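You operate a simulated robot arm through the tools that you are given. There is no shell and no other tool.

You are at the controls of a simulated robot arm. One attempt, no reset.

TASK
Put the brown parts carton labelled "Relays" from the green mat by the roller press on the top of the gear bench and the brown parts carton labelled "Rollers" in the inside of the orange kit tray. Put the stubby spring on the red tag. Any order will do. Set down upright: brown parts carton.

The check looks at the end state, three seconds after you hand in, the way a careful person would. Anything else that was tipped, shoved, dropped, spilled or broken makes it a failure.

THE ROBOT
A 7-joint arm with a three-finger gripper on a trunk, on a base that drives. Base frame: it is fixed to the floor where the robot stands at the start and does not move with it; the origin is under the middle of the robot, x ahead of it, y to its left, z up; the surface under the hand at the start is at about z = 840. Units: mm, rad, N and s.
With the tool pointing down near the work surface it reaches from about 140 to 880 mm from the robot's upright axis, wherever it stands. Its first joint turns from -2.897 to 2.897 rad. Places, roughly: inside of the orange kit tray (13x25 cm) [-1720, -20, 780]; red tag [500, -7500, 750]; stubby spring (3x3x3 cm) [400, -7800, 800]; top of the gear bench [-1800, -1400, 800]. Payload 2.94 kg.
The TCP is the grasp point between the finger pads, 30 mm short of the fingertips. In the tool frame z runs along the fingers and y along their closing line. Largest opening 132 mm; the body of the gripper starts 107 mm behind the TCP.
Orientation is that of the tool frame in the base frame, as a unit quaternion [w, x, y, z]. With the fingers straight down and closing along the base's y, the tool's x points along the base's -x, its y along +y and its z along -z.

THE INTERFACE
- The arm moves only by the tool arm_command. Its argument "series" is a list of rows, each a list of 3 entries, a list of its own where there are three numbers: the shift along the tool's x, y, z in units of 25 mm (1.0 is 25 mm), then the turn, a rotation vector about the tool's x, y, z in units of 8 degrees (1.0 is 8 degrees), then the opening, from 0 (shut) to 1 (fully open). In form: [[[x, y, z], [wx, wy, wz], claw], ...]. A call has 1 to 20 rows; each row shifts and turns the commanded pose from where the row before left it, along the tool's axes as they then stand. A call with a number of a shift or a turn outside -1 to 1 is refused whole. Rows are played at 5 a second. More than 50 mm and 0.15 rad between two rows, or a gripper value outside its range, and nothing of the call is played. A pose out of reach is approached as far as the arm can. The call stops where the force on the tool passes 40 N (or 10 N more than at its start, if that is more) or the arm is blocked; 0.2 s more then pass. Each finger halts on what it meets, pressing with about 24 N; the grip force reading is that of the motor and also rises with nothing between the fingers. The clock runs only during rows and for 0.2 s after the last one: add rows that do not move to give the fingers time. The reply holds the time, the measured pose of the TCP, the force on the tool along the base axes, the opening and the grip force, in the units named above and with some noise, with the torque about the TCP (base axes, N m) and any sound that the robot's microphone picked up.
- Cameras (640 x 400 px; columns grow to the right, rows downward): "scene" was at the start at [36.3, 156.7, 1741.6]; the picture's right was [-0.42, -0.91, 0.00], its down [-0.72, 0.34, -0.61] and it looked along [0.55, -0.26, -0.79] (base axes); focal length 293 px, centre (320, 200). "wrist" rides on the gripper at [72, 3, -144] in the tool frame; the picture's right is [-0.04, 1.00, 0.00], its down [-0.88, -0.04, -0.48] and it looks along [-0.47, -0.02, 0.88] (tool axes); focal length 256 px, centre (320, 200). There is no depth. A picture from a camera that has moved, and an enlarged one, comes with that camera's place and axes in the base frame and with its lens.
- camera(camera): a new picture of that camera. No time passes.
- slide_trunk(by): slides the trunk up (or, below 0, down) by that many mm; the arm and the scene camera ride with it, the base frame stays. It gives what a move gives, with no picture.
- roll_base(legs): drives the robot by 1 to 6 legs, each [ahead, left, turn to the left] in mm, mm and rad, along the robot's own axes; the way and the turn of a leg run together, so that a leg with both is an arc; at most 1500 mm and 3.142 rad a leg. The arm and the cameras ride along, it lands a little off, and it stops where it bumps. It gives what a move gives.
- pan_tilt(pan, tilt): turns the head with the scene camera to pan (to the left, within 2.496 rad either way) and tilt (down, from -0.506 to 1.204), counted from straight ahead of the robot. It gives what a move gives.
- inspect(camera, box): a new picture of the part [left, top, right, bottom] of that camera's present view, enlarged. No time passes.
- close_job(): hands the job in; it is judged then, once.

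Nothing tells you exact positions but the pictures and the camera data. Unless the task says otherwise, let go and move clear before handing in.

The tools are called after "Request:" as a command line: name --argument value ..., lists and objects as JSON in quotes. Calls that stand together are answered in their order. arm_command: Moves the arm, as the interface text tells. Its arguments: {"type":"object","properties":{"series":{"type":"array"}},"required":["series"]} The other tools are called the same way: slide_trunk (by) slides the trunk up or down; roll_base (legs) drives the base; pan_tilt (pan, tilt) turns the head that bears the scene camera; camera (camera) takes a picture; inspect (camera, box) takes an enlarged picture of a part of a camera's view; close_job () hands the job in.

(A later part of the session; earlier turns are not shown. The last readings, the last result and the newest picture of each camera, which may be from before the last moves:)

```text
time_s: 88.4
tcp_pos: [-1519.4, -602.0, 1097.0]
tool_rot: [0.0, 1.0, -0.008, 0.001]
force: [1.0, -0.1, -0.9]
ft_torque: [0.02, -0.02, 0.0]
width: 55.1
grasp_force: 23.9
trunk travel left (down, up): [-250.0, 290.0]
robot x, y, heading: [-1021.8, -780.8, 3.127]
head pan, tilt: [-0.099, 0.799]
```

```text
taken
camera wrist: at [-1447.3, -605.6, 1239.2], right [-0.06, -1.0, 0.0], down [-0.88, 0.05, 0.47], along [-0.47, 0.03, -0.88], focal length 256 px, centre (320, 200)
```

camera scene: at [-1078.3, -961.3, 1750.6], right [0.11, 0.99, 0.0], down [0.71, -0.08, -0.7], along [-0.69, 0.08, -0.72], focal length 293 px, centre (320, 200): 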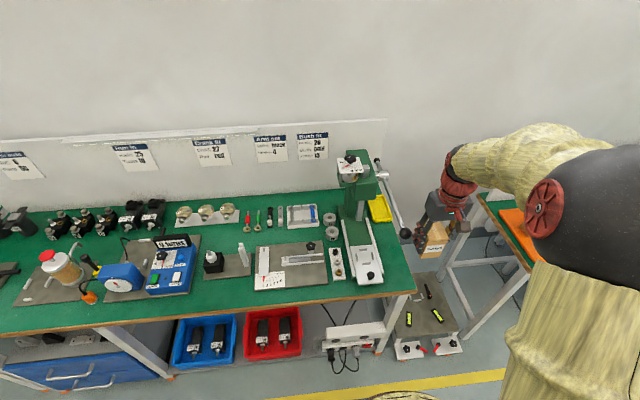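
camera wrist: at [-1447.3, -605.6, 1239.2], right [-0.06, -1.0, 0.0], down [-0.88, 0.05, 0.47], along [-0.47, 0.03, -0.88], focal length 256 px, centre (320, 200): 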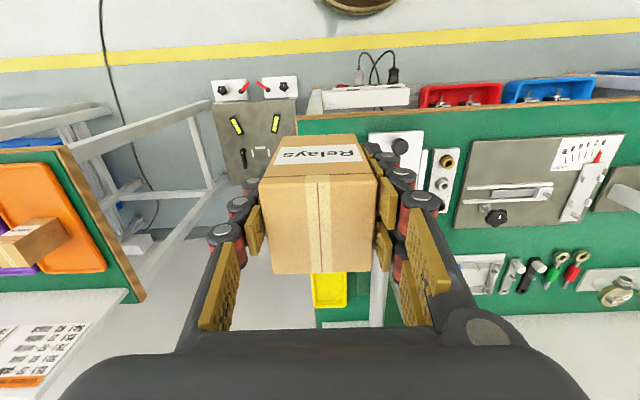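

The press lever turns out to overhang that corner: triangulated, its ball sits at about (-1580, -654, 1064), right where the wrist would be. I'll look for a better free patch on the bench.

Request:
inspect --camera "scene" --box '[0, 190, 220, 330]'

Request:
inspect --camera "scene" --box '[190, 170, 420, 310]'

Request:
pan_tilt --pan 0.6 --tilt 0.7

Request:
camera --camera "scene"

```text
2.86 times, centred on (110, 260) of scene
camera zoom: at [-1078.3, -961.3, 1750.6], right [0.11, 0.99, 0.0], down [0.71, -0.08, -0.7], along [-0.69, 0.08, -0.72], focal length 837 px, centre (920, 29)
```

zoom: 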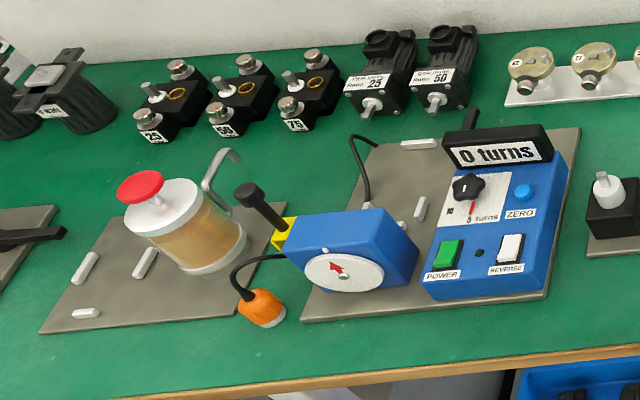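

```text
2.78 times, centred on (305, 240) of scene
camera zoom: at [-1078.3, -961.3, 1750.6], right [0.11, 0.99, 0.0], down [0.71, -0.08, -0.7], along [-0.69, 0.08, -0.72], focal length 815 px, centre (362, 89)
```

zoom: 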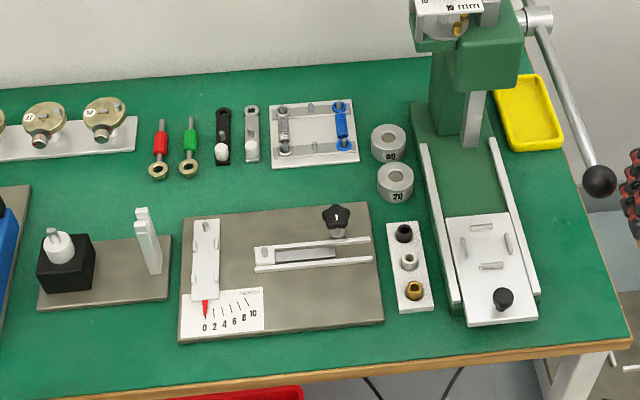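

```text
time_s: 89.5
tcp_pos: [-1519.3, -603.0, 1096.3]
tool_rot: [0.0, 1.0, -0.007, 0.0]
force: [0.2, 0.7, -1.2]
ft_torque: [-0.02, -0.02, -0.03]
width: 55.3
grasp_force: 23.9
trunk travel left (down, up): [-250.0, 290.0]
robot x, y, heading: [-1024.7, -778.3, 3.131]
head pan, tilt: [0.6, 0.7]
```

```text
taken
camera scene: at [-1068.9, -1017.3, 1758.8], right [-0.55, 0.83, 0.0], down [0.54, 0.36, -0.76], along [-0.64, -0.42, -0.64], focal length 293 px, centre (320, 200)
```

scene: 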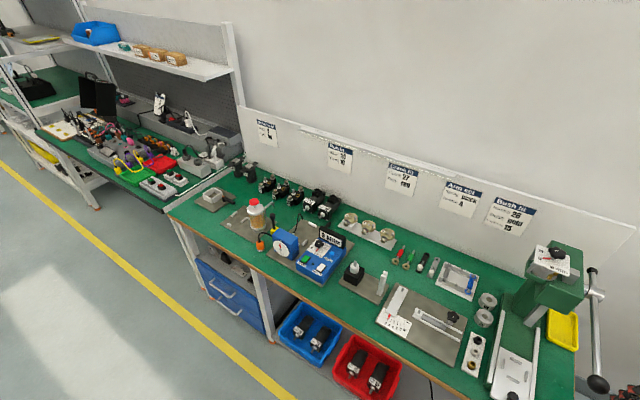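

A clear patch about 120 × 230 mm lies at the bench front, centred near (-1597, -1245), in front of the small black-box plate and away from the lever. I'll back away from the lever first, slide left, then go forward.

Request:
roll_base --legs '[[-150, 0, 0.01], [0, 640, 0], [150, 0, 0]]'

Request:
pan_tilt --pan -0.1 --tilt 0.85

Request:
camera --camera "scene"

Request:
camera --camera "wrist"

```text
time_s: 95.0
tcp_pos: [-1521.3, -1248.0, 1095.4]
tool_rot: [0.0, 1.0, 0.001, 0.001]
force: [-0.5, 0.1, -1.4]
ft_torque: [-0.02, 0.01, -0.03]
width: 55.3
grasp_force: 23.8
trunk travel left (down, up): [-250.0, 290.0]
robot x, y, heading: [-1022.9, -1418.2, -3.137]
head pan, tilt: [0.6, 0.7]
```

```text
time_s: 96.1
tcp_pos: [-1522.3, -1250.1, 1098.3]
tool_rot: [0.0, 1.0, 0.001, 0.001]
force: [-0.2, -0.8, -1.5]
ft_torque: [-0.06, -0.04, 0.02]
width: 55.4
grasp_force: 24.4
trunk travel left (down, up): [-250.0, 290.0]
robot x, y, heading: [-1025.8, -1415.5, -3.139]
head pan, tilt: [-0.099, 0.85]
```

```text
taken
camera scene: at [-1073.7, -1601.7, 1746.6], right [0.1, 1.0, 0.0], down [0.75, -0.07, -0.66], along [-0.66, 0.06, -0.75], focal length 293 px, centre (320, 200)
```

scene: 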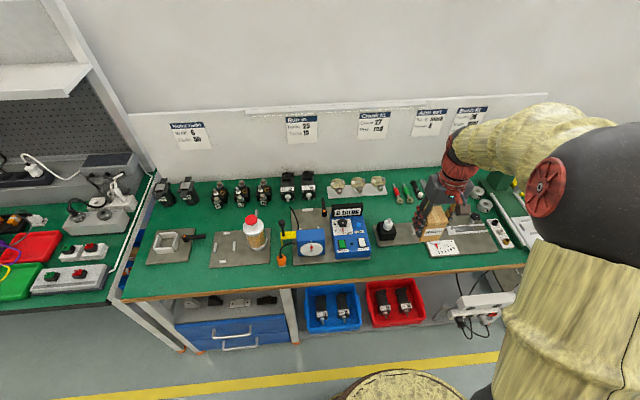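

```text
taken
camera wrist: at [-1450.6, -1251.6, 1239.0], right [-0.04, -1.0, 0.0], down [-0.88, 0.04, 0.47], along [-0.47, 0.02, -0.88], focal length 256 px, centre (320, 200)
```

wrist: 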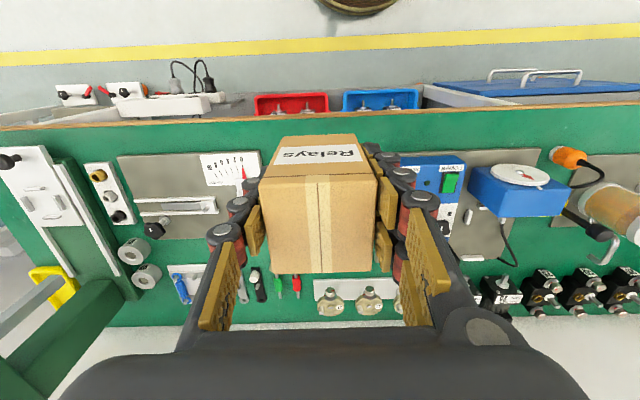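

The hand is now opposite the free patch at y ≈ -1250. I'll take a closer look at the patch from the head camera before lowering.

Request:
inspect --camera "scene" --box '[320, 180, 500, 290]'

```text
3.56 times, centred on (410, 235) of scene
camera zoom: at [-1073.7, -1601.7, 1746.6], right [0.1, 1.0, 0.0], down [0.75, -0.07, -0.66], along [-0.66, 0.06, -0.75], focal length 1042 px, centre (0, 76)
```

zoom: 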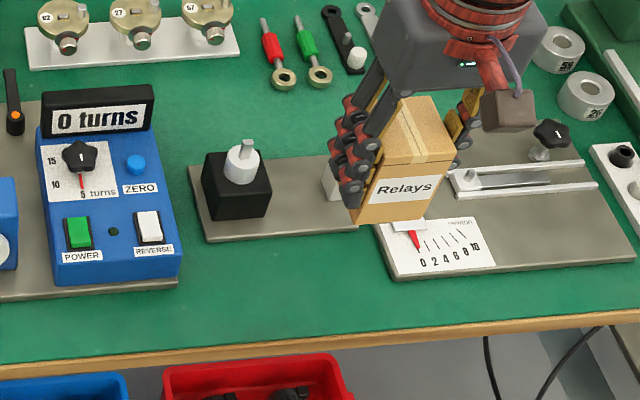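

The patch is confirmed: x -1529 to -1657, y -1139 to -1361. I'll extend to x -1594 and descend to just above the bench.

Request:
arm_command --series '[[[-0.96, 0, 0], [0, 0, 0], 0.3], [[-0.96, 0, 0], [0, 0, 0], 0.3], [[-0.96, 0, 0], [0, 0, 0], 0.3], [[0, 0, 0.9], [0, 0, 0], 0.3], [[0, 0, 0.9], [0, 0, 0], 0.3], [[0, 0, 0.9], [0, 0, 0], 0.3], [[0, 0, 0.9], [0, 0, 0], 0.3], [[0, 0, 0.9], [0, 0, 0], 0.3], [[0, 0, 0.9], [0, 0, 0], 0.3], [[0, 0, 0.9], [0, 0, 0], 0.3], [[0, 0, 0.9], [0, 0, 0], 0.3], [[0, 0, 0.9], [0, 0, 0], 0.3], [[0, 0, 0.5], [0, 0, 0], 0.3], [[0, 0, 0], [0, 0, 0], 0.3]]'

Request:
camera --camera "wrist"

Request:
inspect --camera "scene" --box '[320, 180, 500, 290]'

```text
time_s: 99.1
tcp_pos: [-1593.6, -1248.8, 882.0]
tool_rot: [0.0, 1.0, 0.001, 0.001]
force: [-0.1, -0.5, -1.5]
ft_torque: [0.0, 0.01, 0.05]
width: 55.5
grasp_force: 23.6
trunk travel left (down, up): [-250.0, 290.0]
robot x, y, heading: [-1020.4, -1415.0, -3.141]
head pan, tilt: [-0.099, 0.85]
```

```text
taken
camera wrist: at [-1522.7, -1251.8, 1024.0], right [-0.04, -1.0, 0.0], down [-0.88, 0.04, 0.47], along [-0.47, 0.02, -0.88], focal length 256 px, centre (320, 200)
```

wrist: 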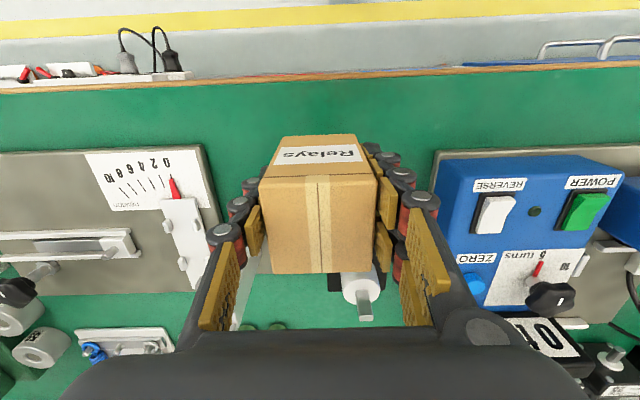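

```text
3.56 times, centred on (410, 235) of scene
camera zoom: at [-1073.8, -1601.6, 1746.6], right [0.1, 1.0, 0.0], down [0.75, -0.07, -0.66], along [-0.66, 0.06, -0.75], focal length 1042 px, centre (0, 76)
```

zoom: 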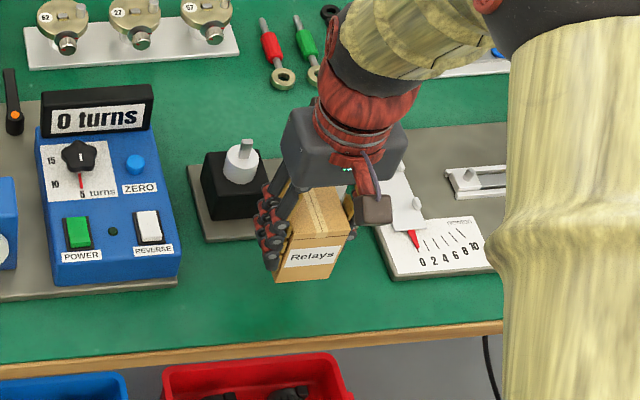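

The carton hangs over the middle of the patch with clearance all round. I'll lower it further and then step down until it touches.

Request:
arm_command --series '[[[0, 0, 0.5], [0, 0, 0], 0.3], [[0, 0, 0.3], [0, 0, 0], 0.3], [[0, 0, 0.2], [0, 0, 0], 0.3], [[0, 0, 0.1], [0, 0, 0], 0.3], [[0, 0, 0], [0, 0, 0], 0.3]]'

Request:
arm_command --series '[[[0, 0, 0.1], [0, 0, 0], 0.3], [[0, 0, 0.1], [0, 0, 0], 0.3], [[0, 0, 0], [0, 0, 0], 0.3]]'

```text
time_s: 100.3
tcp_pos: [-1594.2, -1249.4, 854.1]
tool_rot: [0.0, 1.0, 0.001, 0.001]
force: [0.5, -0.3, -0.5]
ft_torque: [-0.01, -0.01, 0.03]
width: 55.4
grasp_force: 24.2
trunk travel left (down, up): [-250.0, 290.0]
robot x, y, heading: [-1021.9, -1419.2, -3.145]
head pan, tilt: [-0.099, 0.85]
```

```text
time_s: 101.1
tcp_pos: [-1594.5, -1248.1, 849.0]
tool_rot: [0.0, 1.0, 0.001, 0.001]
force: [0.6, -0.1, -2.1]
ft_torque: [0.01, -0.01, -0.02]
width: 55.2
grasp_force: 24.2
trunk travel left (down, up): [-250.0, 290.0]
robot x, y, heading: [-1023.1, -1418.5, -3.137]
head pan, tilt: [-0.099, 0.85]
```

No contact yet at TCP z 849. I'll keep stepping down by 2.5 mm.

Request:
arm_command --series '[[[0, 0, 0.1], [0, 0, 0], 0.3], [[0, 0, 0.1], [0, 0, 0], 0.3], [[0, 0, 0], [0, 0, 0], 0.3]]'

Request:
arm_command --series '[[[0, 0, 0.1], [0, 0, 0], 0.3], [[0, 0, 0], [0, 0, 0], 0.3]]'

```text
time_s: 101.9
tcp_pos: [-1594.9, -1250.1, 843.5]
tool_rot: [0.0, 1.0, 0.001, 0.001]
force: [0.9, -0.1, -1.0]
ft_torque: [-0.01, -0.03, 0.0]
width: 55.4
grasp_force: 24.0
trunk travel left (down, up): [-250.0, 290.0]
robot x, y, heading: [-1025.4, -1420.9, -3.14]
head pan, tilt: [-0.099, 0.85]
```

```text
time_s: 102.5
tcp_pos: [-1594.6, -1249.9, 840.2]
tool_rot: [0.001, 1.0, 0.002, 0.001]
force: [0.7, -0.5, -1.7]
ft_torque: [-0.02, 0.01, 0.01]
width: 55.4
grasp_force: 23.8
trunk travel left (down, up): [-250.0, 290.0]
robot x, y, heading: [-1024.3, -1416.1, -3.138]
head pan, tilt: [-0.099, 0.85]
```

Request:
arm_command --series '[[[0, 0, 0.1], [0, 0, 0], 0.3], [[0, 0, 0], [0, 0, 0], 0.3]]'

Request:
arm_command --series '[[[0, 0, 0.1], [0, 0, 0], 0.3], [[0, 0, 0], [0, 0, 0], 0.3]]'

```text
time_s: 103.1
tcp_pos: [-1593.8, -1249.1, 839.8]
tool_rot: [0.0, 1.0, 0.0, 0.001]
force: [0.5, -0.6, -1.3]
ft_torque: [0.0, -0.07, 0.01]
width: 55.4
grasp_force: 23.7
trunk travel left (down, up): [-250.0, 290.0]
robot x, y, heading: [-1024.5, -1416.5, -3.142]
head pan, tilt: [-0.099, 0.85]
```

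```text
time_s: 103.7
tcp_pos: [-1593.6, -1251.1, 836.4]
tool_rot: [0.0, 1.0, 0.001, 0.0]
force: [0.3, -0.3, -1.4]
ft_torque: [0.04, -0.03, 0.01]
width: 55.5
grasp_force: 24.1
trunk travel left (down, up): [-250.0, 290.0]
robot x, y, heading: [-1019.0, -1423.5, -3.142]
head pan, tilt: [-0.099, 0.85]
```

Still free at TCP z 837; I'll continue the small steps and check the gap visually too.

Request:
arm_command --series '[[[0, 0, 0.1], [0, 0, 0], 0.3], [[0, 0, 0], [0, 0, 0], 0.3]]'

Request:
inspect --camera "scene" --box '[370, 210, 450, 270]'

```text
time_s: 104.3
tcp_pos: [-1593.7, -1248.4, 834.0]
tool_rot: [-0.001, 1.0, 0.001, 0.0]
force: [-0.3, -0.3, -1.5]
ft_torque: [-0.01, -0.01, 0.01]
width: 55.3
grasp_force: 23.7
trunk travel left (down, up): [-250.0, 290.0]
robot x, y, heading: [-1022.4, -1418.4, -3.142]
head pan, tilt: [-0.099, 0.85]
```

```text
6.67 times, centred on (410, 240) of scene
camera zoom: at [-1073.9, -1601.6, 1746.5], right [0.1, 1.0, 0.0], down [0.75, -0.07, -0.66], along [-0.66, 0.06, -0.75], focal length 1953 px, centre (-280, -67)
```

zoom: 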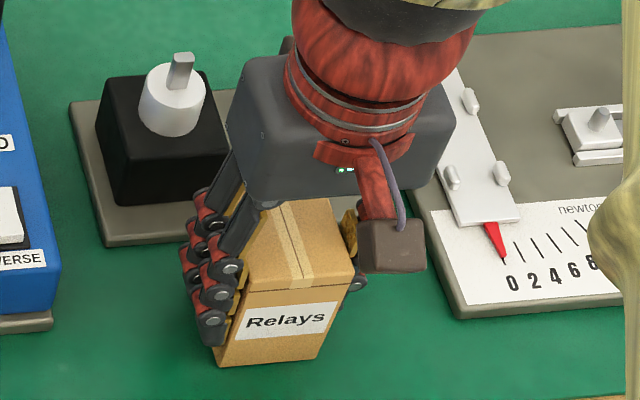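

Request:
arm_command --series '[[[0, 0, 0.1], [0, 0, 0], 0.3], [[0, 0, 0], [0, 0, 0], 0.3]]'

Request:
arm_command --series '[[[0, 0, 0.1], [0, 0, 0], 0.3], [[0, 0, 0], [0, 0, 0], 0.3]]'

```text
time_s: 104.9
tcp_pos: [-1594.9, -1248.4, 831.6]
tool_rot: [0.001, 1.0, 0.001, 0.0]
force: [2.0, -0.5, 5.6]
ft_torque: [0.24, 0.02, -0.06]
width: 55.4
grasp_force: 23.4
trunk travel left (down, up): [-250.0, 290.0]
robot x, y, heading: [-1022.7, -1418.7, -3.142]
head pan, tilt: [-0.099, 0.85]
```

```text
time_s: 105.5
tcp_pos: [-1593.9, -1248.6, 830.6]
tool_rot: [0.0, 1.0, 0.002, -0.001]
force: [1.2, -2.6, 18.4]
ft_torque: [-0.12, -0.05, -0.01]
width: 55.5
grasp_force: 24.0
trunk travel left (down, up): [-250.0, 290.0]
robot x, y, heading: [-1026.0, -1418.3, -3.138]
head pan, tilt: [-0.099, 0.85]
```

The carton is now standing on the bench (18 N upward). I'll ease off, release and rise straight up.

Request:
arm_command --series '[[[0, 0, -0.06], [0, 0, 0], 0.3], [[0, 0, 0], [0, 0, 0], 0.3], [[0, 0, 0], [0, 0, 0], 0.5], [[0, 0, 0], [0, 0, 0], 0.62], [[0, 0, 0], [0, 0, 0], 0.62], [[0, 0, 0], [0, 0, 0], 0.62]]'

Request:
camera --camera "wrist"

```text
time_s: 106.9
tcp_pos: [-1594.0, -1249.1, 830.4]
tool_rot: [0.0, 1.0, 0.0, 0.002]
force: [-0.2, -0.7, 1.0]
ft_torque: [0.02, -0.02, 0.0]
width: 81.6
grasp_force: 0.2
trunk travel left (down, up): [-250.0, 290.0]
robot x, y, heading: [-1026.3, -1418.1, -3.143]
head pan, tilt: [-0.099, 0.85]
```

```text
taken
camera wrist: at [-1522.2, -1251.7, 972.8], right [-0.04, -1.0, 0.0], down [-0.88, 0.04, 0.47], along [-0.47, 0.02, -0.88], focal length 256 px, centre (320, 200)
```

wrist: 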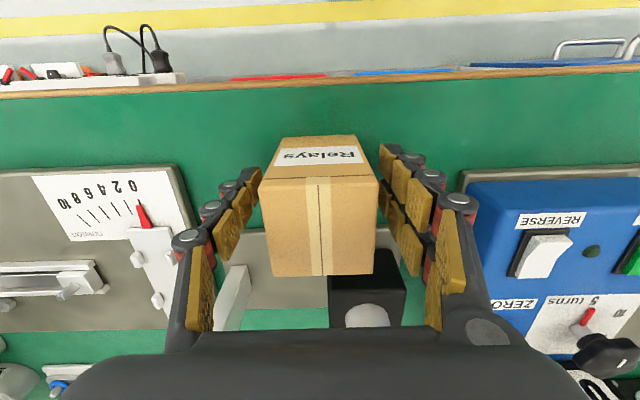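

Request:
arm_command --series '[[[0, 0, -0.5], [0, 0, 0], 0.62], [[0, 0, -1], [0, 0, 0], 0.62], [[0, 0, -1], [0, 0, 0], 0.62], [[0, 0, -1], [0, 0, 0], 0.62], [[0, 0, -1], [0, 0, 0], 0.62], [[0, 0, -1], [0, 0, 0], 0.62], [[0, 0, -1], [0, 0, 0], 0.62], [[0, 0, -1], [0, 0, 0], 0.62], [[0, 0, -1], [0, 0, 0], 0.62], [[0, 0, -1], [0, 0, 0], 0.62], [[0, 0, -1], [0, 0, 0], 0.62], [[1, 0, 0], [0, 0, 0], 0.62], [[1, 0, 0], [0, 0, 0], 0.62], [[1, 0, 0], [0, 0, 0], 0.62], [[1, 0, 0], [0, 0, 0], 0.62], [[1, 0, 0], [0, 0, 0], 0.62], [[0, 0, 0], [0, 0, 0], 0.62]]'

Request:
inspect --camera "scene" --box '[300, 170, 540, 310]'

Request:
camera --camera "wrist"

```text
time_s: 110.5
tcp_pos: [-1468.5, -1247.5, 1093.9]
tool_rot: [0.0, 1.0, 0.001, 0.001]
force: [0.5, 0.2, -0.5]
ft_torque: [0.02, 0.0, 0.0]
width: 82.0
grasp_force: 0.0
trunk travel left (down, up): [-250.0, 290.0]
robot x, y, heading: [-1020.6, -1416.5, -3.136]
head pan, tilt: [-0.099, 0.85]
```

```text
2.67 times, centred on (420, 240) of scene
camera zoom: at [-1073.4, -1601.7, 1746.6], right [0.1, 1.0, 0.0], down [0.75, -0.07, -0.66], along [-0.66, 0.06, -0.75], focal length 781 px, centre (53, 93)
```

zoom: 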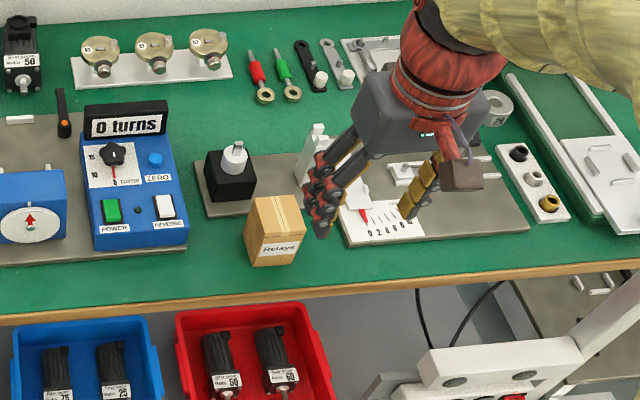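

```text
taken
camera wrist: at [-1397.1, -1251.3, 1235.3], right [-0.04, -1.0, 0.0], down [-0.88, 0.04, 0.47], along [-0.47, 0.02, -0.88], focal length 256 px, centre (320, 200)
```

wrist: 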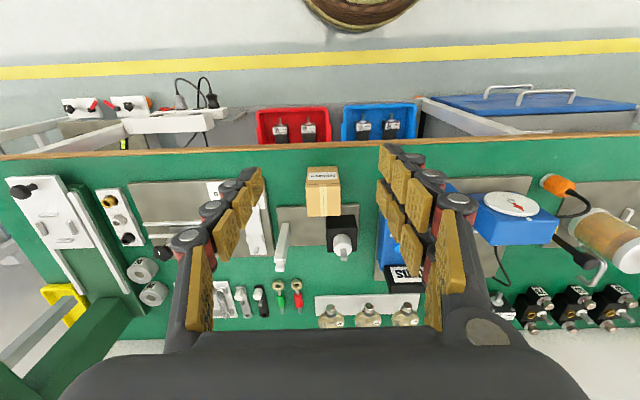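

Relays stands upright on the gear bench with nothing else disturbed. Next I'll back into the aisle and turn to face down it (-y) towards the spring.

Request:
roll_base --legs '[[-420, 0, 0], [0, 0, 1.571]]'

Request:
pan_tilt --pan 0.15 --tilt 0.3

Request:
camera --camera "scene"

```text
time_s: 116.9
tcp_pos: [-768.5, -1863.1, 1092.9]
tool_rot: [-0.001, 0.704, 0.71, 0.0]
force: [0.3, 0.2, -0.9]
ft_torque: [0.01, 0.01, 0.0]
width: 81.7
grasp_force: 0.1
trunk travel left (down, up): [-250.0, 290.0]
robot x, y, heading: [-604.4, -1413.9, -1.565]
head pan, tilt: [-0.099, 0.85]
```

```text
time_s: 117.9
tcp_pos: [-768.9, -1863.0, 1092.8]
tool_rot: [-0.001, 0.704, 0.71, 0.0]
force: [0.5, -1.3, -0.2]
ft_torque: [0.0, -0.03, 0.0]
width: 82.0
grasp_force: 0.1
trunk travel left (down, up): [-250.0, 290.0]
robot x, y, heading: [-604.6, -1417.4, -1.562]
head pan, tilt: [0.15, 0.3]
```

```text
taken
camera scene: at [-399.4, -1480.0, 1794.8], right [-0.99, -0.16, 0.0], down [-0.05, 0.29, -0.95], along [0.15, -0.94, -0.3], focal length 293 px, centre (320, 200)
```

scene: 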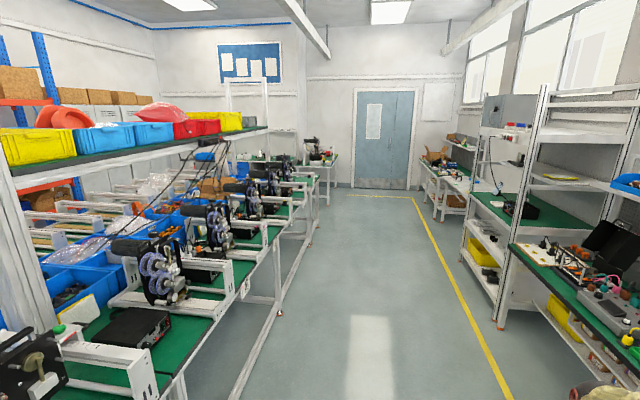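

The aisle is clear all the way to the far bench. I'll drive 4.5 m down it and look again.

Request:
roll_base --legs '[[1500, 0, -0.007], [1500, 0, 0], [1500, 0, 0]]'

Request:
pan_tilt --pan 0.4 --tilt 0.4

Request:
camera --camera "scene"

```text
time_s: 139.4
tcp_pos: [-821.7, -6376.6, 1092.2]
tool_rot: [0.0, 0.712, 0.702, 0.001]
force: [0.3, -0.3, -0.1]
ft_torque: [-0.02, -0.02, 0.0]
width: 81.6
grasp_force: 0.0
trunk travel left (down, up): [-250.0, 290.0]
robot x, y, heading: [-644.7, -5935.5, -1.583]
head pan, tilt: [0.15, 0.3]
```

```text
time_s: 140.2
tcp_pos: [-819.5, -6375.0, 1092.4]
tool_rot: [0.0, 0.712, 0.702, 0.001]
force: [-0.5, -0.4, -0.3]
ft_torque: [-0.01, 0.05, -0.02]
width: 81.8
grasp_force: 0.0
trunk travel left (down, up): [-250.0, 290.0]
robot x, y, heading: [-646.0, -5936.2, -1.586]
head pan, tilt: [0.4, 0.4]
```

```text
taken
camera scene: at [-419.8, -5995.1, 1785.7], right [-0.93, -0.37, 0.0], down [-0.15, 0.36, -0.92], along [0.34, -0.85, -0.39], focal length 293 px, centre (320, 200)
```

scene: 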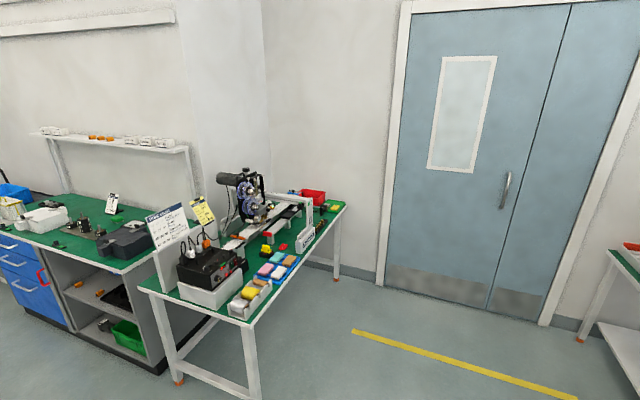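

The last table on the left carries the items; I'll enlarge it to find the stubby spring and the red tag.

Request:
inspect --camera "scene" --box '[160, 160, 360, 330]'

Request:
inspect --camera "scene" --box '[240, 180, 350, 260]'

```text
2.35 times, centred on (260, 245) of scene
camera zoom: at [-419.8, -5995.1, 1785.7], right [-0.93, -0.37, 0.0], down [-0.15, 0.36, -0.92], along [0.34, -0.85, -0.39], focal length 689 px, centre (461, 94)
```

zoom: 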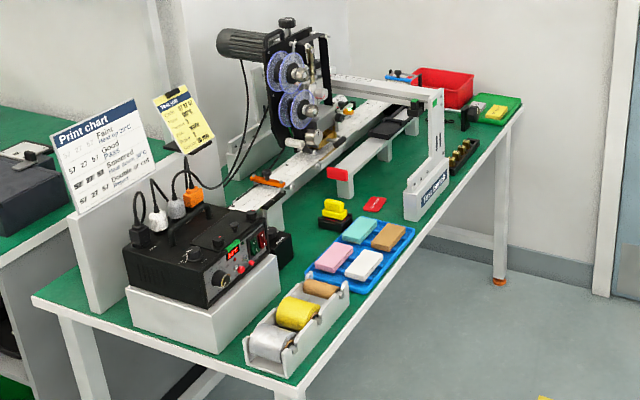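

```text
5.00 times, centred on (295, 220) of scene
camera zoom: at [-419.8, -5995.1, 1785.7], right [-0.93, -0.37, 0.0], down [-0.15, 0.36, -0.92], along [0.34, -0.85, -0.39], focal length 1465 px, centre (445, 100)
```

zoom: 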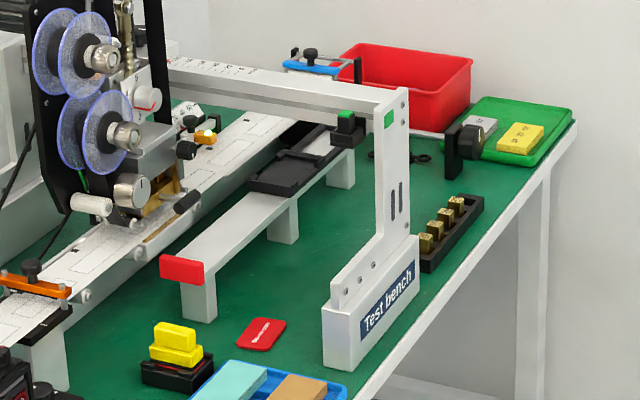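

The red tag lies flat at about (425, -7440) on the table; the spring may be among the items further along. I'll drive closer and face the table.

Request:
roll_base --legs '[[1500, 0, 0.015], [100, 0, 0], [0, 0, 1.571]]'

Request:
pan_tilt --pan 0.0 --tilt 0.5

Request:
camera --camera "scene"

Request:
inspect --camera "scene" --box '[200, 150, 480, 325]'

```text
time_s: 152.2
tcp_pos: [-215.7, -7699.8, 1093.0]
tool_rot: [-0.001, -0.005, 1.0, 0.0]
force: [0.4, 0.6, -0.6]
ft_torque: [-0.01, 0.04, 0.0]
width: 81.7
grasp_force: 0.1
trunk travel left (down, up): [-250.0, 290.0]
robot x, y, heading: [-664.1, -7532.5, 0.012]
head pan, tilt: [0.4, 0.4]
```

```text
time_s: 153.1
tcp_pos: [-215.0, -7700.2, 1092.9]
tool_rot: [-0.001, -0.006, 1.0, -0.001]
force: [0.0, -0.1, 0.3]
ft_torque: [0.01, -0.02, -0.01]
width: 82.0
grasp_force: 0.0
trunk travel left (down, up): [-250.0, 290.0]
robot x, y, heading: [-665.2, -7535.4, 0.012]
head pan, tilt: [0.0, 0.499]
```

```text
taken
camera scene: at [-604.7, -7345.3, 1776.5], right [0.01, -1.0, 0.0], down [-0.48, -0.01, -0.88], along [0.88, 0.01, -0.48], focal length 293 px, centre (320, 200)
```

scene: 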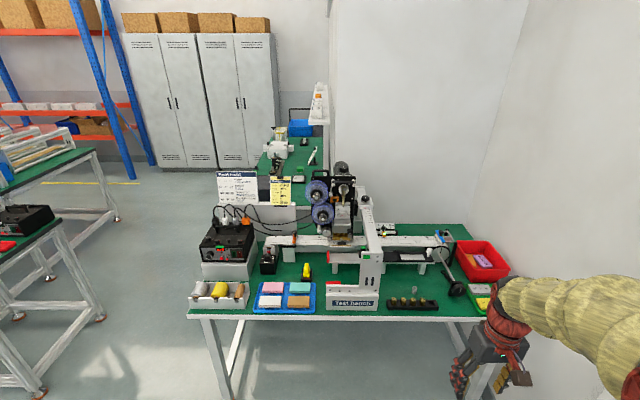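

```text
2.29 times, centred on (340, 238) of scene
camera zoom: at [-604.7, -7345.3, 1776.5], right [0.01, -1.0, 0.0], down [-0.48, -0.01, -0.88], along [0.88, 0.01, -0.48], focal length 670 px, centre (274, 114)
```

zoom: 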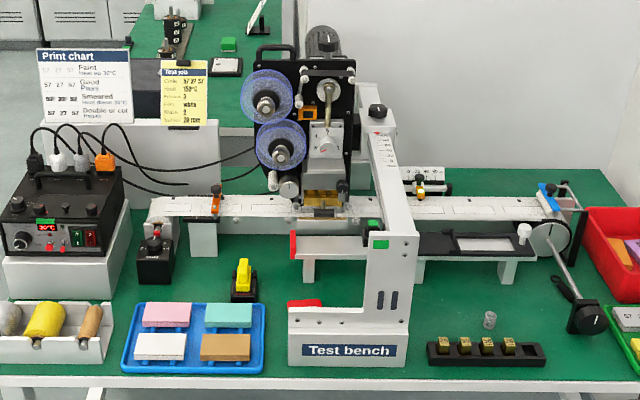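

I can see the stubby spring just behind the brass-block holder at about (374, -7768), and the red tag behind the "Test bench" base. A tall test-bench frame stands between them (top near z 1075), so I'll move nearer and study it from above.

Request:
roll_base --legs '[[330, 0, -0.012]]'

Request:
pan_tilt --pan -0.15 --tilt 0.85

Request:
camera --camera "scene"

Request:
inspect --camera "scene" --box '[200, 90, 400, 215]'

Request:
camera --camera "wrist"

```text
time_s: 155.3
tcp_pos: [111.2, -7702.7, 1092.7]
tool_rot: [-0.002, 0.0, 1.0, 0.0]
force: [0.5, -0.7, -0.4]
ft_torque: [0.0, 0.03, 0.01]
width: 81.9
grasp_force: 0.0
trunk travel left (down, up): [-250.0, 290.0]
robot x, y, heading: [-332.7, -7532.7, -0.002]
head pan, tilt: [0.0, 0.499]
```

```text
time_s: 156.1
tcp_pos: [113.2, -7702.2, 1094.0]
tool_rot: [-0.002, 0.0, 1.0, 0.0]
force: [0.6, -0.4, -0.4]
ft_torque: [0.0, -0.02, -0.01]
width: 81.9
grasp_force: 0.1
trunk travel left (down, up): [-250.0, 290.0]
robot x, y, heading: [-332.9, -7529.4, -0.002]
head pan, tilt: [-0.15, 0.85]
```

```text
taken
camera scene: at [-286.3, -7356.1, 1746.6], right [-0.15, -0.99, 0.0], down [-0.74, 0.11, -0.66], along [0.65, -0.1, -0.75], focal length 293 px, centre (320, 200)
```

scene: 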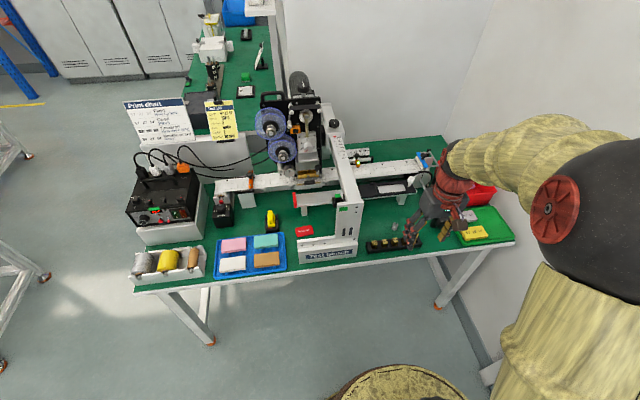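

```text
3.20 times, centred on (300, 152) of scene
camera zoom: at [-286.3, -7356.1, 1746.6], right [-0.15, -0.99, 0.0], down [-0.74, 0.11, -0.66], along [0.65, -0.1, -0.75], focal length 938 px, centre (384, 352)
```

zoom: 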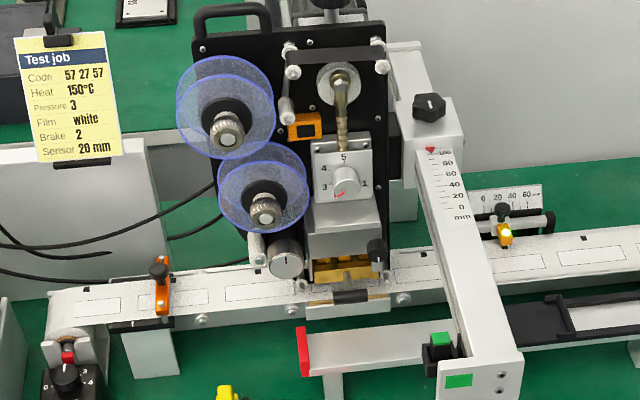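

```text
taken
camera wrist: at [39.8, -7699.4, 1235.3], right [0.04, 1.0, 0.0], down [0.88, -0.04, 0.47], along [0.47, -0.02, -0.88], focal length 256 px, centre (320, 200)
```

wrist: 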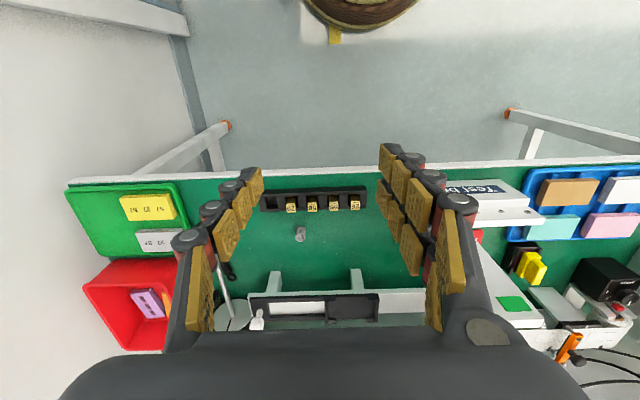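

The wrist camera sees the spring clearly behind the brass holder. I'll enlarge the spring and the red tag.

Request:
inspect --camera "wrist" --box '[240, 180, 380, 310]'

Request:
inspect --camera "scene" --box '[210, 180, 430, 290]'

```text
3.08 times, centred on (310, 245) of wrist
camera zoom: at [39.8, -7699.4, 1235.3], right [0.04, 1.0, 0.0], down [0.88, -0.04, 0.47], along [0.47, -0.02, -0.88], focal length 788 px, centre (351, 62)
```

zoom: 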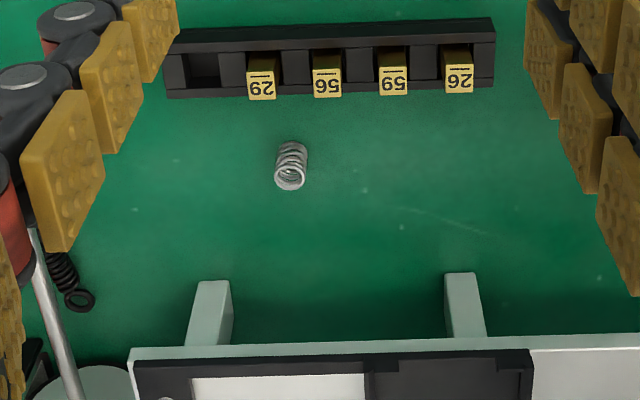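

```text
2.91 times, centred on (320, 235) of scene
camera zoom: at [-286.3, -7356.1, 1746.6], right [-0.15, -0.99, 0.0], down [-0.74, 0.11, -0.66], along [0.65, -0.1, -0.75], focal length 852 px, centre (320, 98)
```

zoom: 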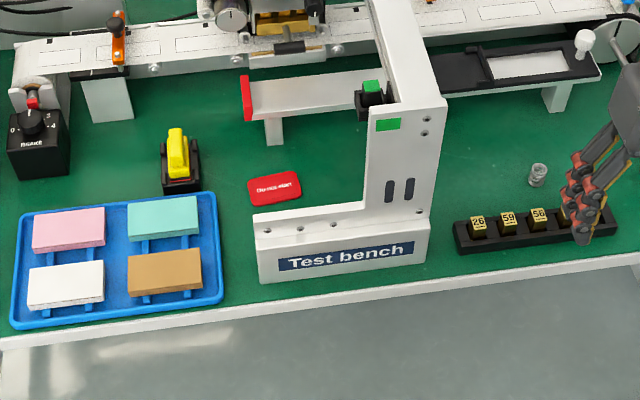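

The table surface comes out near z 782: the spring stands at about (358, -7754) and the tag (about 70×40 mm) lies at about (400, -7396), with the frame upright between y -7496 and -7566. I'll approach the spring from its own side of the frame, first moving above it.

Request:
roll_base --legs '[[70, 0, 0.002]]'

Request:
arm_command --series '[[[-0.9, -0.4, 0], [0, 0, 0], 0.6], [[-0.9, -0.4, 0], [0, 0, 0], 0.6], [[-0.9, -0.4, 0], [0, 0, 0], 0.6], [[-0.9, -0.4, 0], [0, 0, 0], 0.6], [[-0.9, -0.4, 0], [0, 0, 0], 0.6], [[0, 0, 0.7], [0, 0, 0], 0.6], [[0, 0, 0.7], [0, 0, 0], 0.6], [[0, 0, 0.7], [0, 0, 0], 0.6], [[0, 0, 0], [0, 0, 0], 0.6]]'

Request:
camera --camera "wrist"

Request:
camera --camera "scene"

```text
time_s: 157.1
tcp_pos: [183.0, -7702.8, 1092.5]
tool_rot: [-0.001, -0.001, 1.0, 0.0]
force: [0.6, 0.6, 0.2]
ft_torque: [-0.01, 0.02, 0.04]
width: 81.8
grasp_force: 0.0
trunk travel left (down, up): [-250.0, 290.0]
robot x, y, heading: [-262.8, -7533.6, 0.003]
head pan, tilt: [-0.15, 0.85]
```

```text
time_s: 159.1
tcp_pos: [294.9, -7751.4, 1041.1]
tool_rot: [-0.001, -0.001, 1.0, 0.0]
force: [-0.2, 0.9, -0.3]
ft_torque: [0.0, 0.01, 0.01]
width: 79.4
grasp_force: 0.0
trunk travel left (down, up): [-250.0, 290.0]
robot x, y, heading: [-265.4, -7533.9, 0.002]
head pan, tilt: [-0.15, 0.85]
```

```text
taken
camera wrist: at [223.3, -7748.1, 1182.8], right [0.04, 1.0, 0.0], down [0.88, -0.04, 0.47], along [0.47, -0.02, -0.88], focal length 256 px, centre (320, 200)
```

wrist: 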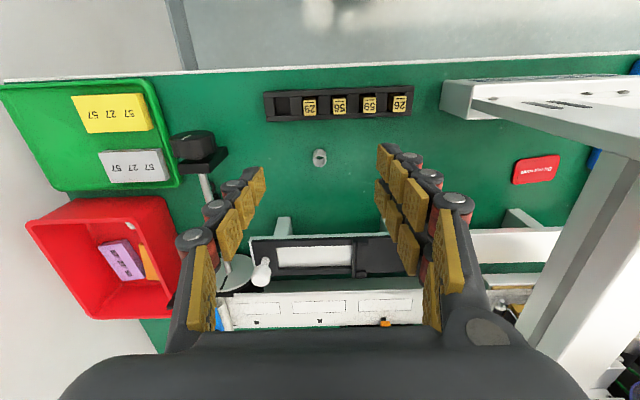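

```text
taken
camera scene: at [-216.6, -7356.1, 1746.6], right [-0.15, -0.99, 0.0], down [-0.74, 0.11, -0.66], along [0.65, -0.1, -0.75], focal length 293 px, centre (320, 200)
```

scene: 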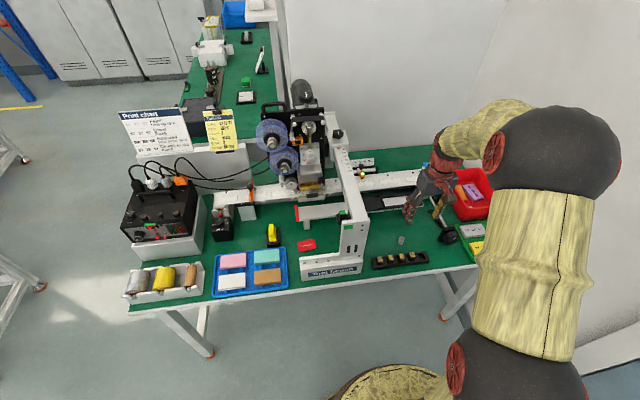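

Request:
inspect --camera "wrist" --box '[280, 130, 360, 180]'

Request:
inspect --camera "wrist" --box '[430, 60, 630, 260]'

```text
8.00 times, centred on (320, 155) of wrist
camera zoom: at [223.3, -7748.1, 1182.8], right [0.04, 1.0, 0.0], down [0.88, -0.04, 0.47], along [0.47, -0.02, -0.88], focal length 2048 px, centre (320, 560)
```

zoom: 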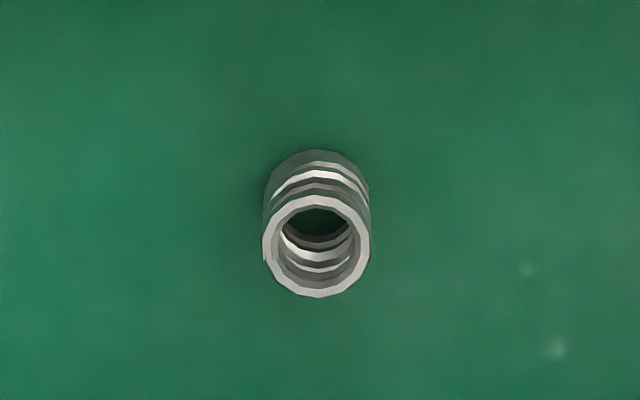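

```text
2.00 times, centred on (530, 160) of wrist
camera zoom: at [223.3, -7748.1, 1182.8], right [0.04, 1.0, 0.0], down [0.88, -0.04, 0.47], along [0.47, -0.02, -0.88], focal length 512 px, centre (-100, 280)
```

zoom: 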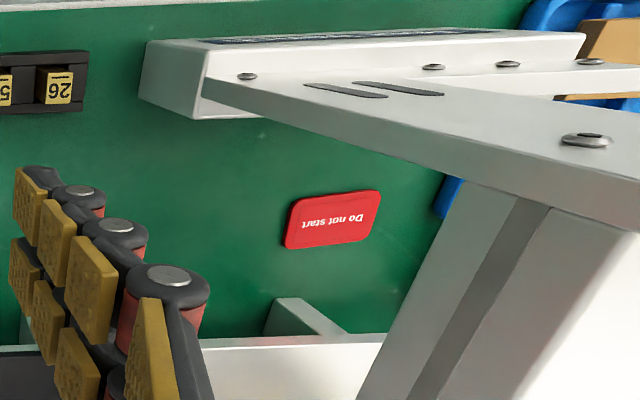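

The spring stands upright at about (354, -7754), roughly 20 mm in diameter and 29 mm tall. I'll centre over it, narrow the opening and descend part way to check.

Request:
arm_command --series '[[[-0.79, -0.04, 0], [0, 0, 0], 0.45], [[-0.79, -0.04, 0], [0, 0, 0], 0.45], [[-0.79, -0.03, 0], [0, 0, 0], 0.45], [[0, 0, 0.9], [0, 0, 0], 0.45], [[0, 0, 0.9], [0, 0, 0], 0.45], [[0, 0, 0.9], [0, 0, 0], 0.45], [[0, 0, 0.9], [0, 0, 0], 0.45], [[0, 0, 0.9], [0, 0, 0], 0.45], [[0, 0, 0.9], [0, 0, 0], 0.45], [[0, 0, 0.9], [0, 0, 0], 0.45], [[0, 0, 0], [0, 0, 0], 0.45]]'

Request:
camera --camera "wrist"

Request:
inspect --camera "scene" --box '[340, 140, 500, 290]'

```text
time_s: 161.5
tcp_pos: [354.3, -7753.3, 881.7]
tool_rot: [0.0, -0.001, 1.0, -0.001]
force: [-0.5, -0.6, -0.1]
ft_torque: [-0.01, 0.01, -0.04]
width: 59.6
grasp_force: 0.1
trunk travel left (down, up): [-250.0, 290.0]
robot x, y, heading: [-265.3, -7532.9, 0.006]
head pan, tilt: [-0.15, 0.85]
```

```text
taken
camera wrist: at [282.3, -7750.8, 1024.2], right [0.04, 1.0, 0.0], down [0.88, -0.04, 0.47], along [0.47, -0.02, -0.88], focal length 256 px, centre (320, 200)
```

wrist: 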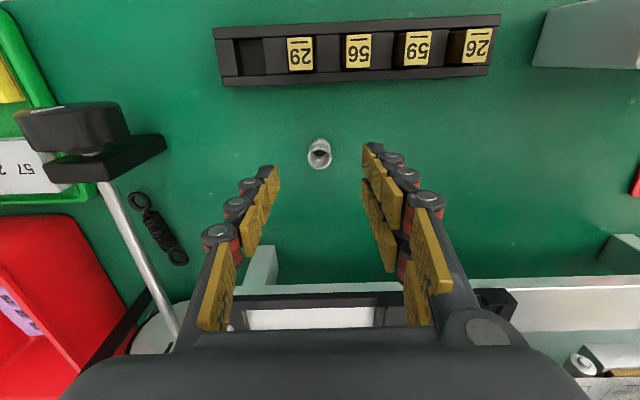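

```text
2.67 times, centred on (420, 215) of scene
camera zoom: at [-216.3, -7356.2, 1746.6], right [-0.15, -0.99, 0.0], down [-0.74, 0.11, -0.66], along [0.65, -0.1, -0.75], focal length 781 px, centre (53, 160)
```

zoom: 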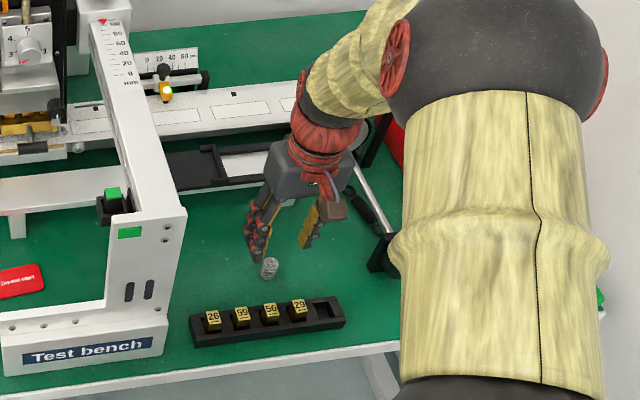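

The spring is centred between the fingers. I'll descend the last 60 mm gently.

Request:
arm_command --series '[[[0.04, -0.04, 0.8], [0, 0, 0], 0.45], [[0, 0, 0.7], [0, 0, 0], 0.45], [[0, 0, 0.5], [0, 0, 0], 0.45], [[0, 0, 0.2], [0, 0, 0], 0.45], [[0, 0, 0.2], [0, 0, 0], 0.45], [[0, 0, 0], [0, 0, 0], 0.45]]'

Request:
camera --camera "wrist"

Request:
inspect --camera "scene" --box '[400, 200, 480, 260]'

```text
time_s: 162.9
tcp_pos: [355.4, -7754.9, 822.1]
tool_rot: [-0.001, -0.001, 1.0, 0.001]
force: [-0.1, 0.6, 0.3]
ft_torque: [0.05, 0.05, -0.01]
width: 59.4
grasp_force: 0.0
trunk travel left (down, up): [-250.0, 290.0]
robot x, y, heading: [-265.2, -7534.2, 0.0]
head pan, tilt: [-0.15, 0.85]
```

```text
taken
camera wrist: at [281.1, -7751.8, 964.8], right [0.04, 1.0, 0.0], down [0.88, -0.04, 0.47], along [0.47, -0.02, -0.88], focal length 256 px, centre (320, 200)
```

wrist: 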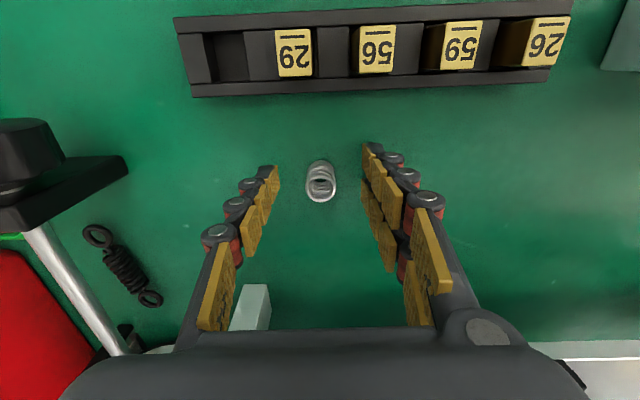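

```text
6.67 times, centred on (440, 230) of scene
camera zoom: at [-216.4, -7356.1, 1746.6], right [-0.15, -0.99, 0.0], down [-0.74, 0.11, -0.66], along [0.65, -0.1, -0.75], focal length 1953 px, centre (-480, 0)
```

zoom: 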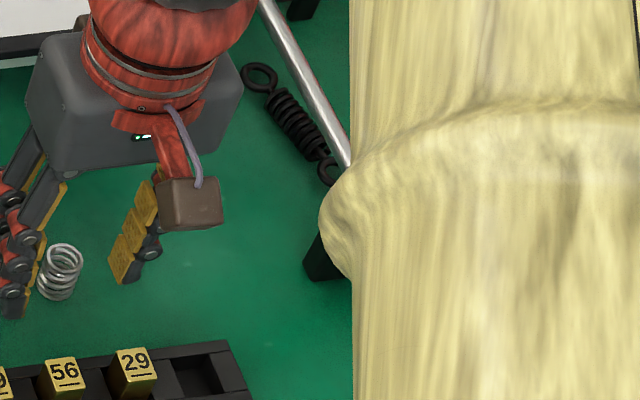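

The spring is between the finger pads. I'll go 4 mm lower, close on it and check the grip.

Request:
arm_command --series '[[[-0.08, 0, 0.16], [0, 0, 0], 0.45], [[0, 0, 0], [0, 0, 0], 0.35], [[0, 0, 0], [0, 0, 0], 0.25], [[0, 0, 0], [0, 0, 0], 0.15], [[0, 0, 0], [0, 0, 0], 0.1], [[0, 0, 0], [0, 0, 0], 0.08], [[0, 0, 0], [0, 0, 0], 0.08], [[0, 0, 0], [0, 0, 0], 0.08]]'

Request:
camera --camera "wrist"

```text
time_s: 164.7
tcp_pos: [355.2, -7755.1, 818.5]
tool_rot: [-0.001, -0.001, 1.0, -0.001]
force: [-0.4, -0.1, 0.2]
ft_torque: [-0.01, 0.01, 0.01]
width: 20.0
grasp_force: 24.0
trunk travel left (down, up): [-250.0, 290.0]
robot x, y, heading: [-264.7, -7537.0, 0.0]
head pan, tilt: [-0.15, 0.85]
```

```text
taken
camera wrist: at [283.0, -7751.6, 961.0], right [0.04, 1.0, 0.0], down [0.88, -0.04, 0.47], along [0.47, -0.02, -0.88], focal length 256 px, centre (320, 200)
```

wrist: 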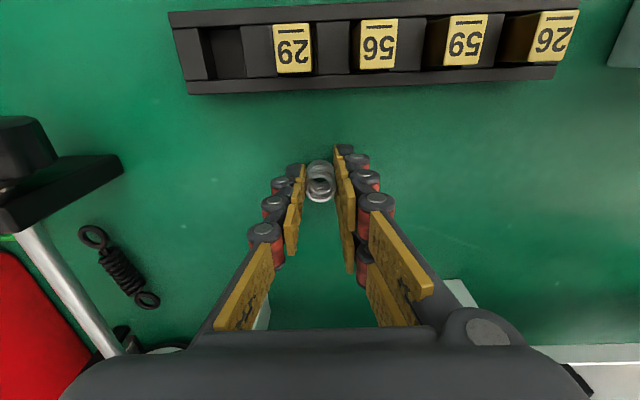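

The spring is gripped at 20 mm. I'll lift straight up and retract clear of the table.

Request:
arm_command --series '[[[0, 0, -0.3], [0, 0, 0], 0.08], [[0, 0, -0.6], [0, 0, 0], 0.08], [[0, 0, -1], [0, 0, 0], 0.08], [[0, 0, -1], [0, 0, 0], 0.08], [[0, 0, -1], [0, 0, 0], 0.08], [[0, 0, -1], [0, 0, 0], 0.08], [[0, 0, -1], [0, 0, 0], 0.08], [[0, 0, -1], [0, 0, 0], 0.08], [[0, 0, -1], [0, 0, 0], 0.08], [[0, 0, -1], [0, 0, 0], 0.08], [[0.9, 0, -1], [0, 0, 0], 0.08], [[1, 0, -1], [0, 0, 0], 0.08], [[1, 0, 0], [0, 0, 0], 0.08], [[1, 0, 0], [0, 0, 0], 0.08], [[1, 0, 0], [0, 0, 0], 0.08], [[1, 0, 0], [0, 0, 0], 0.08], [[1, 0, 0], [0, 0, 0], 0.08], [[1, 0, 0], [0, 0, 0], 0.08], [[0.5, 0, 0], [0, 0, 0], 0.08], [[0, 0, 0], [0, 0, 0], 0.08]]'

Request:
camera --camera "wrist"

```text
time_s: 168.9
tcp_pos: [145.4, -7756.7, 1091.7]
tool_rot: [-0.001, -0.001, 1.0, 0.0]
force: [0.3, 0.2, -0.4]
ft_torque: [0.02, 0.02, -0.03]
width: 19.8
grasp_force: 23.9
trunk travel left (down, up): [-250.0, 290.0]
robot x, y, heading: [-262.6, -7536.6, 0.003]
head pan, tilt: [-0.15, 0.85]
```

```text
taken
camera wrist: at [72.9, -7752.7, 1233.7], right [0.04, 1.0, 0.0], down [0.88, -0.04, 0.47], along [0.47, -0.02, -0.88], focal length 256 px, centre (320, 200)
```

wrist: 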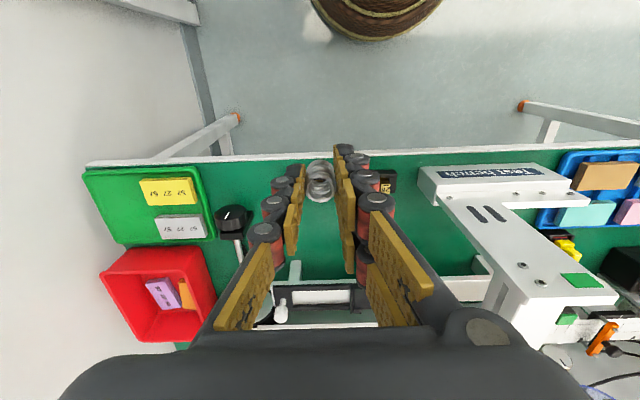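

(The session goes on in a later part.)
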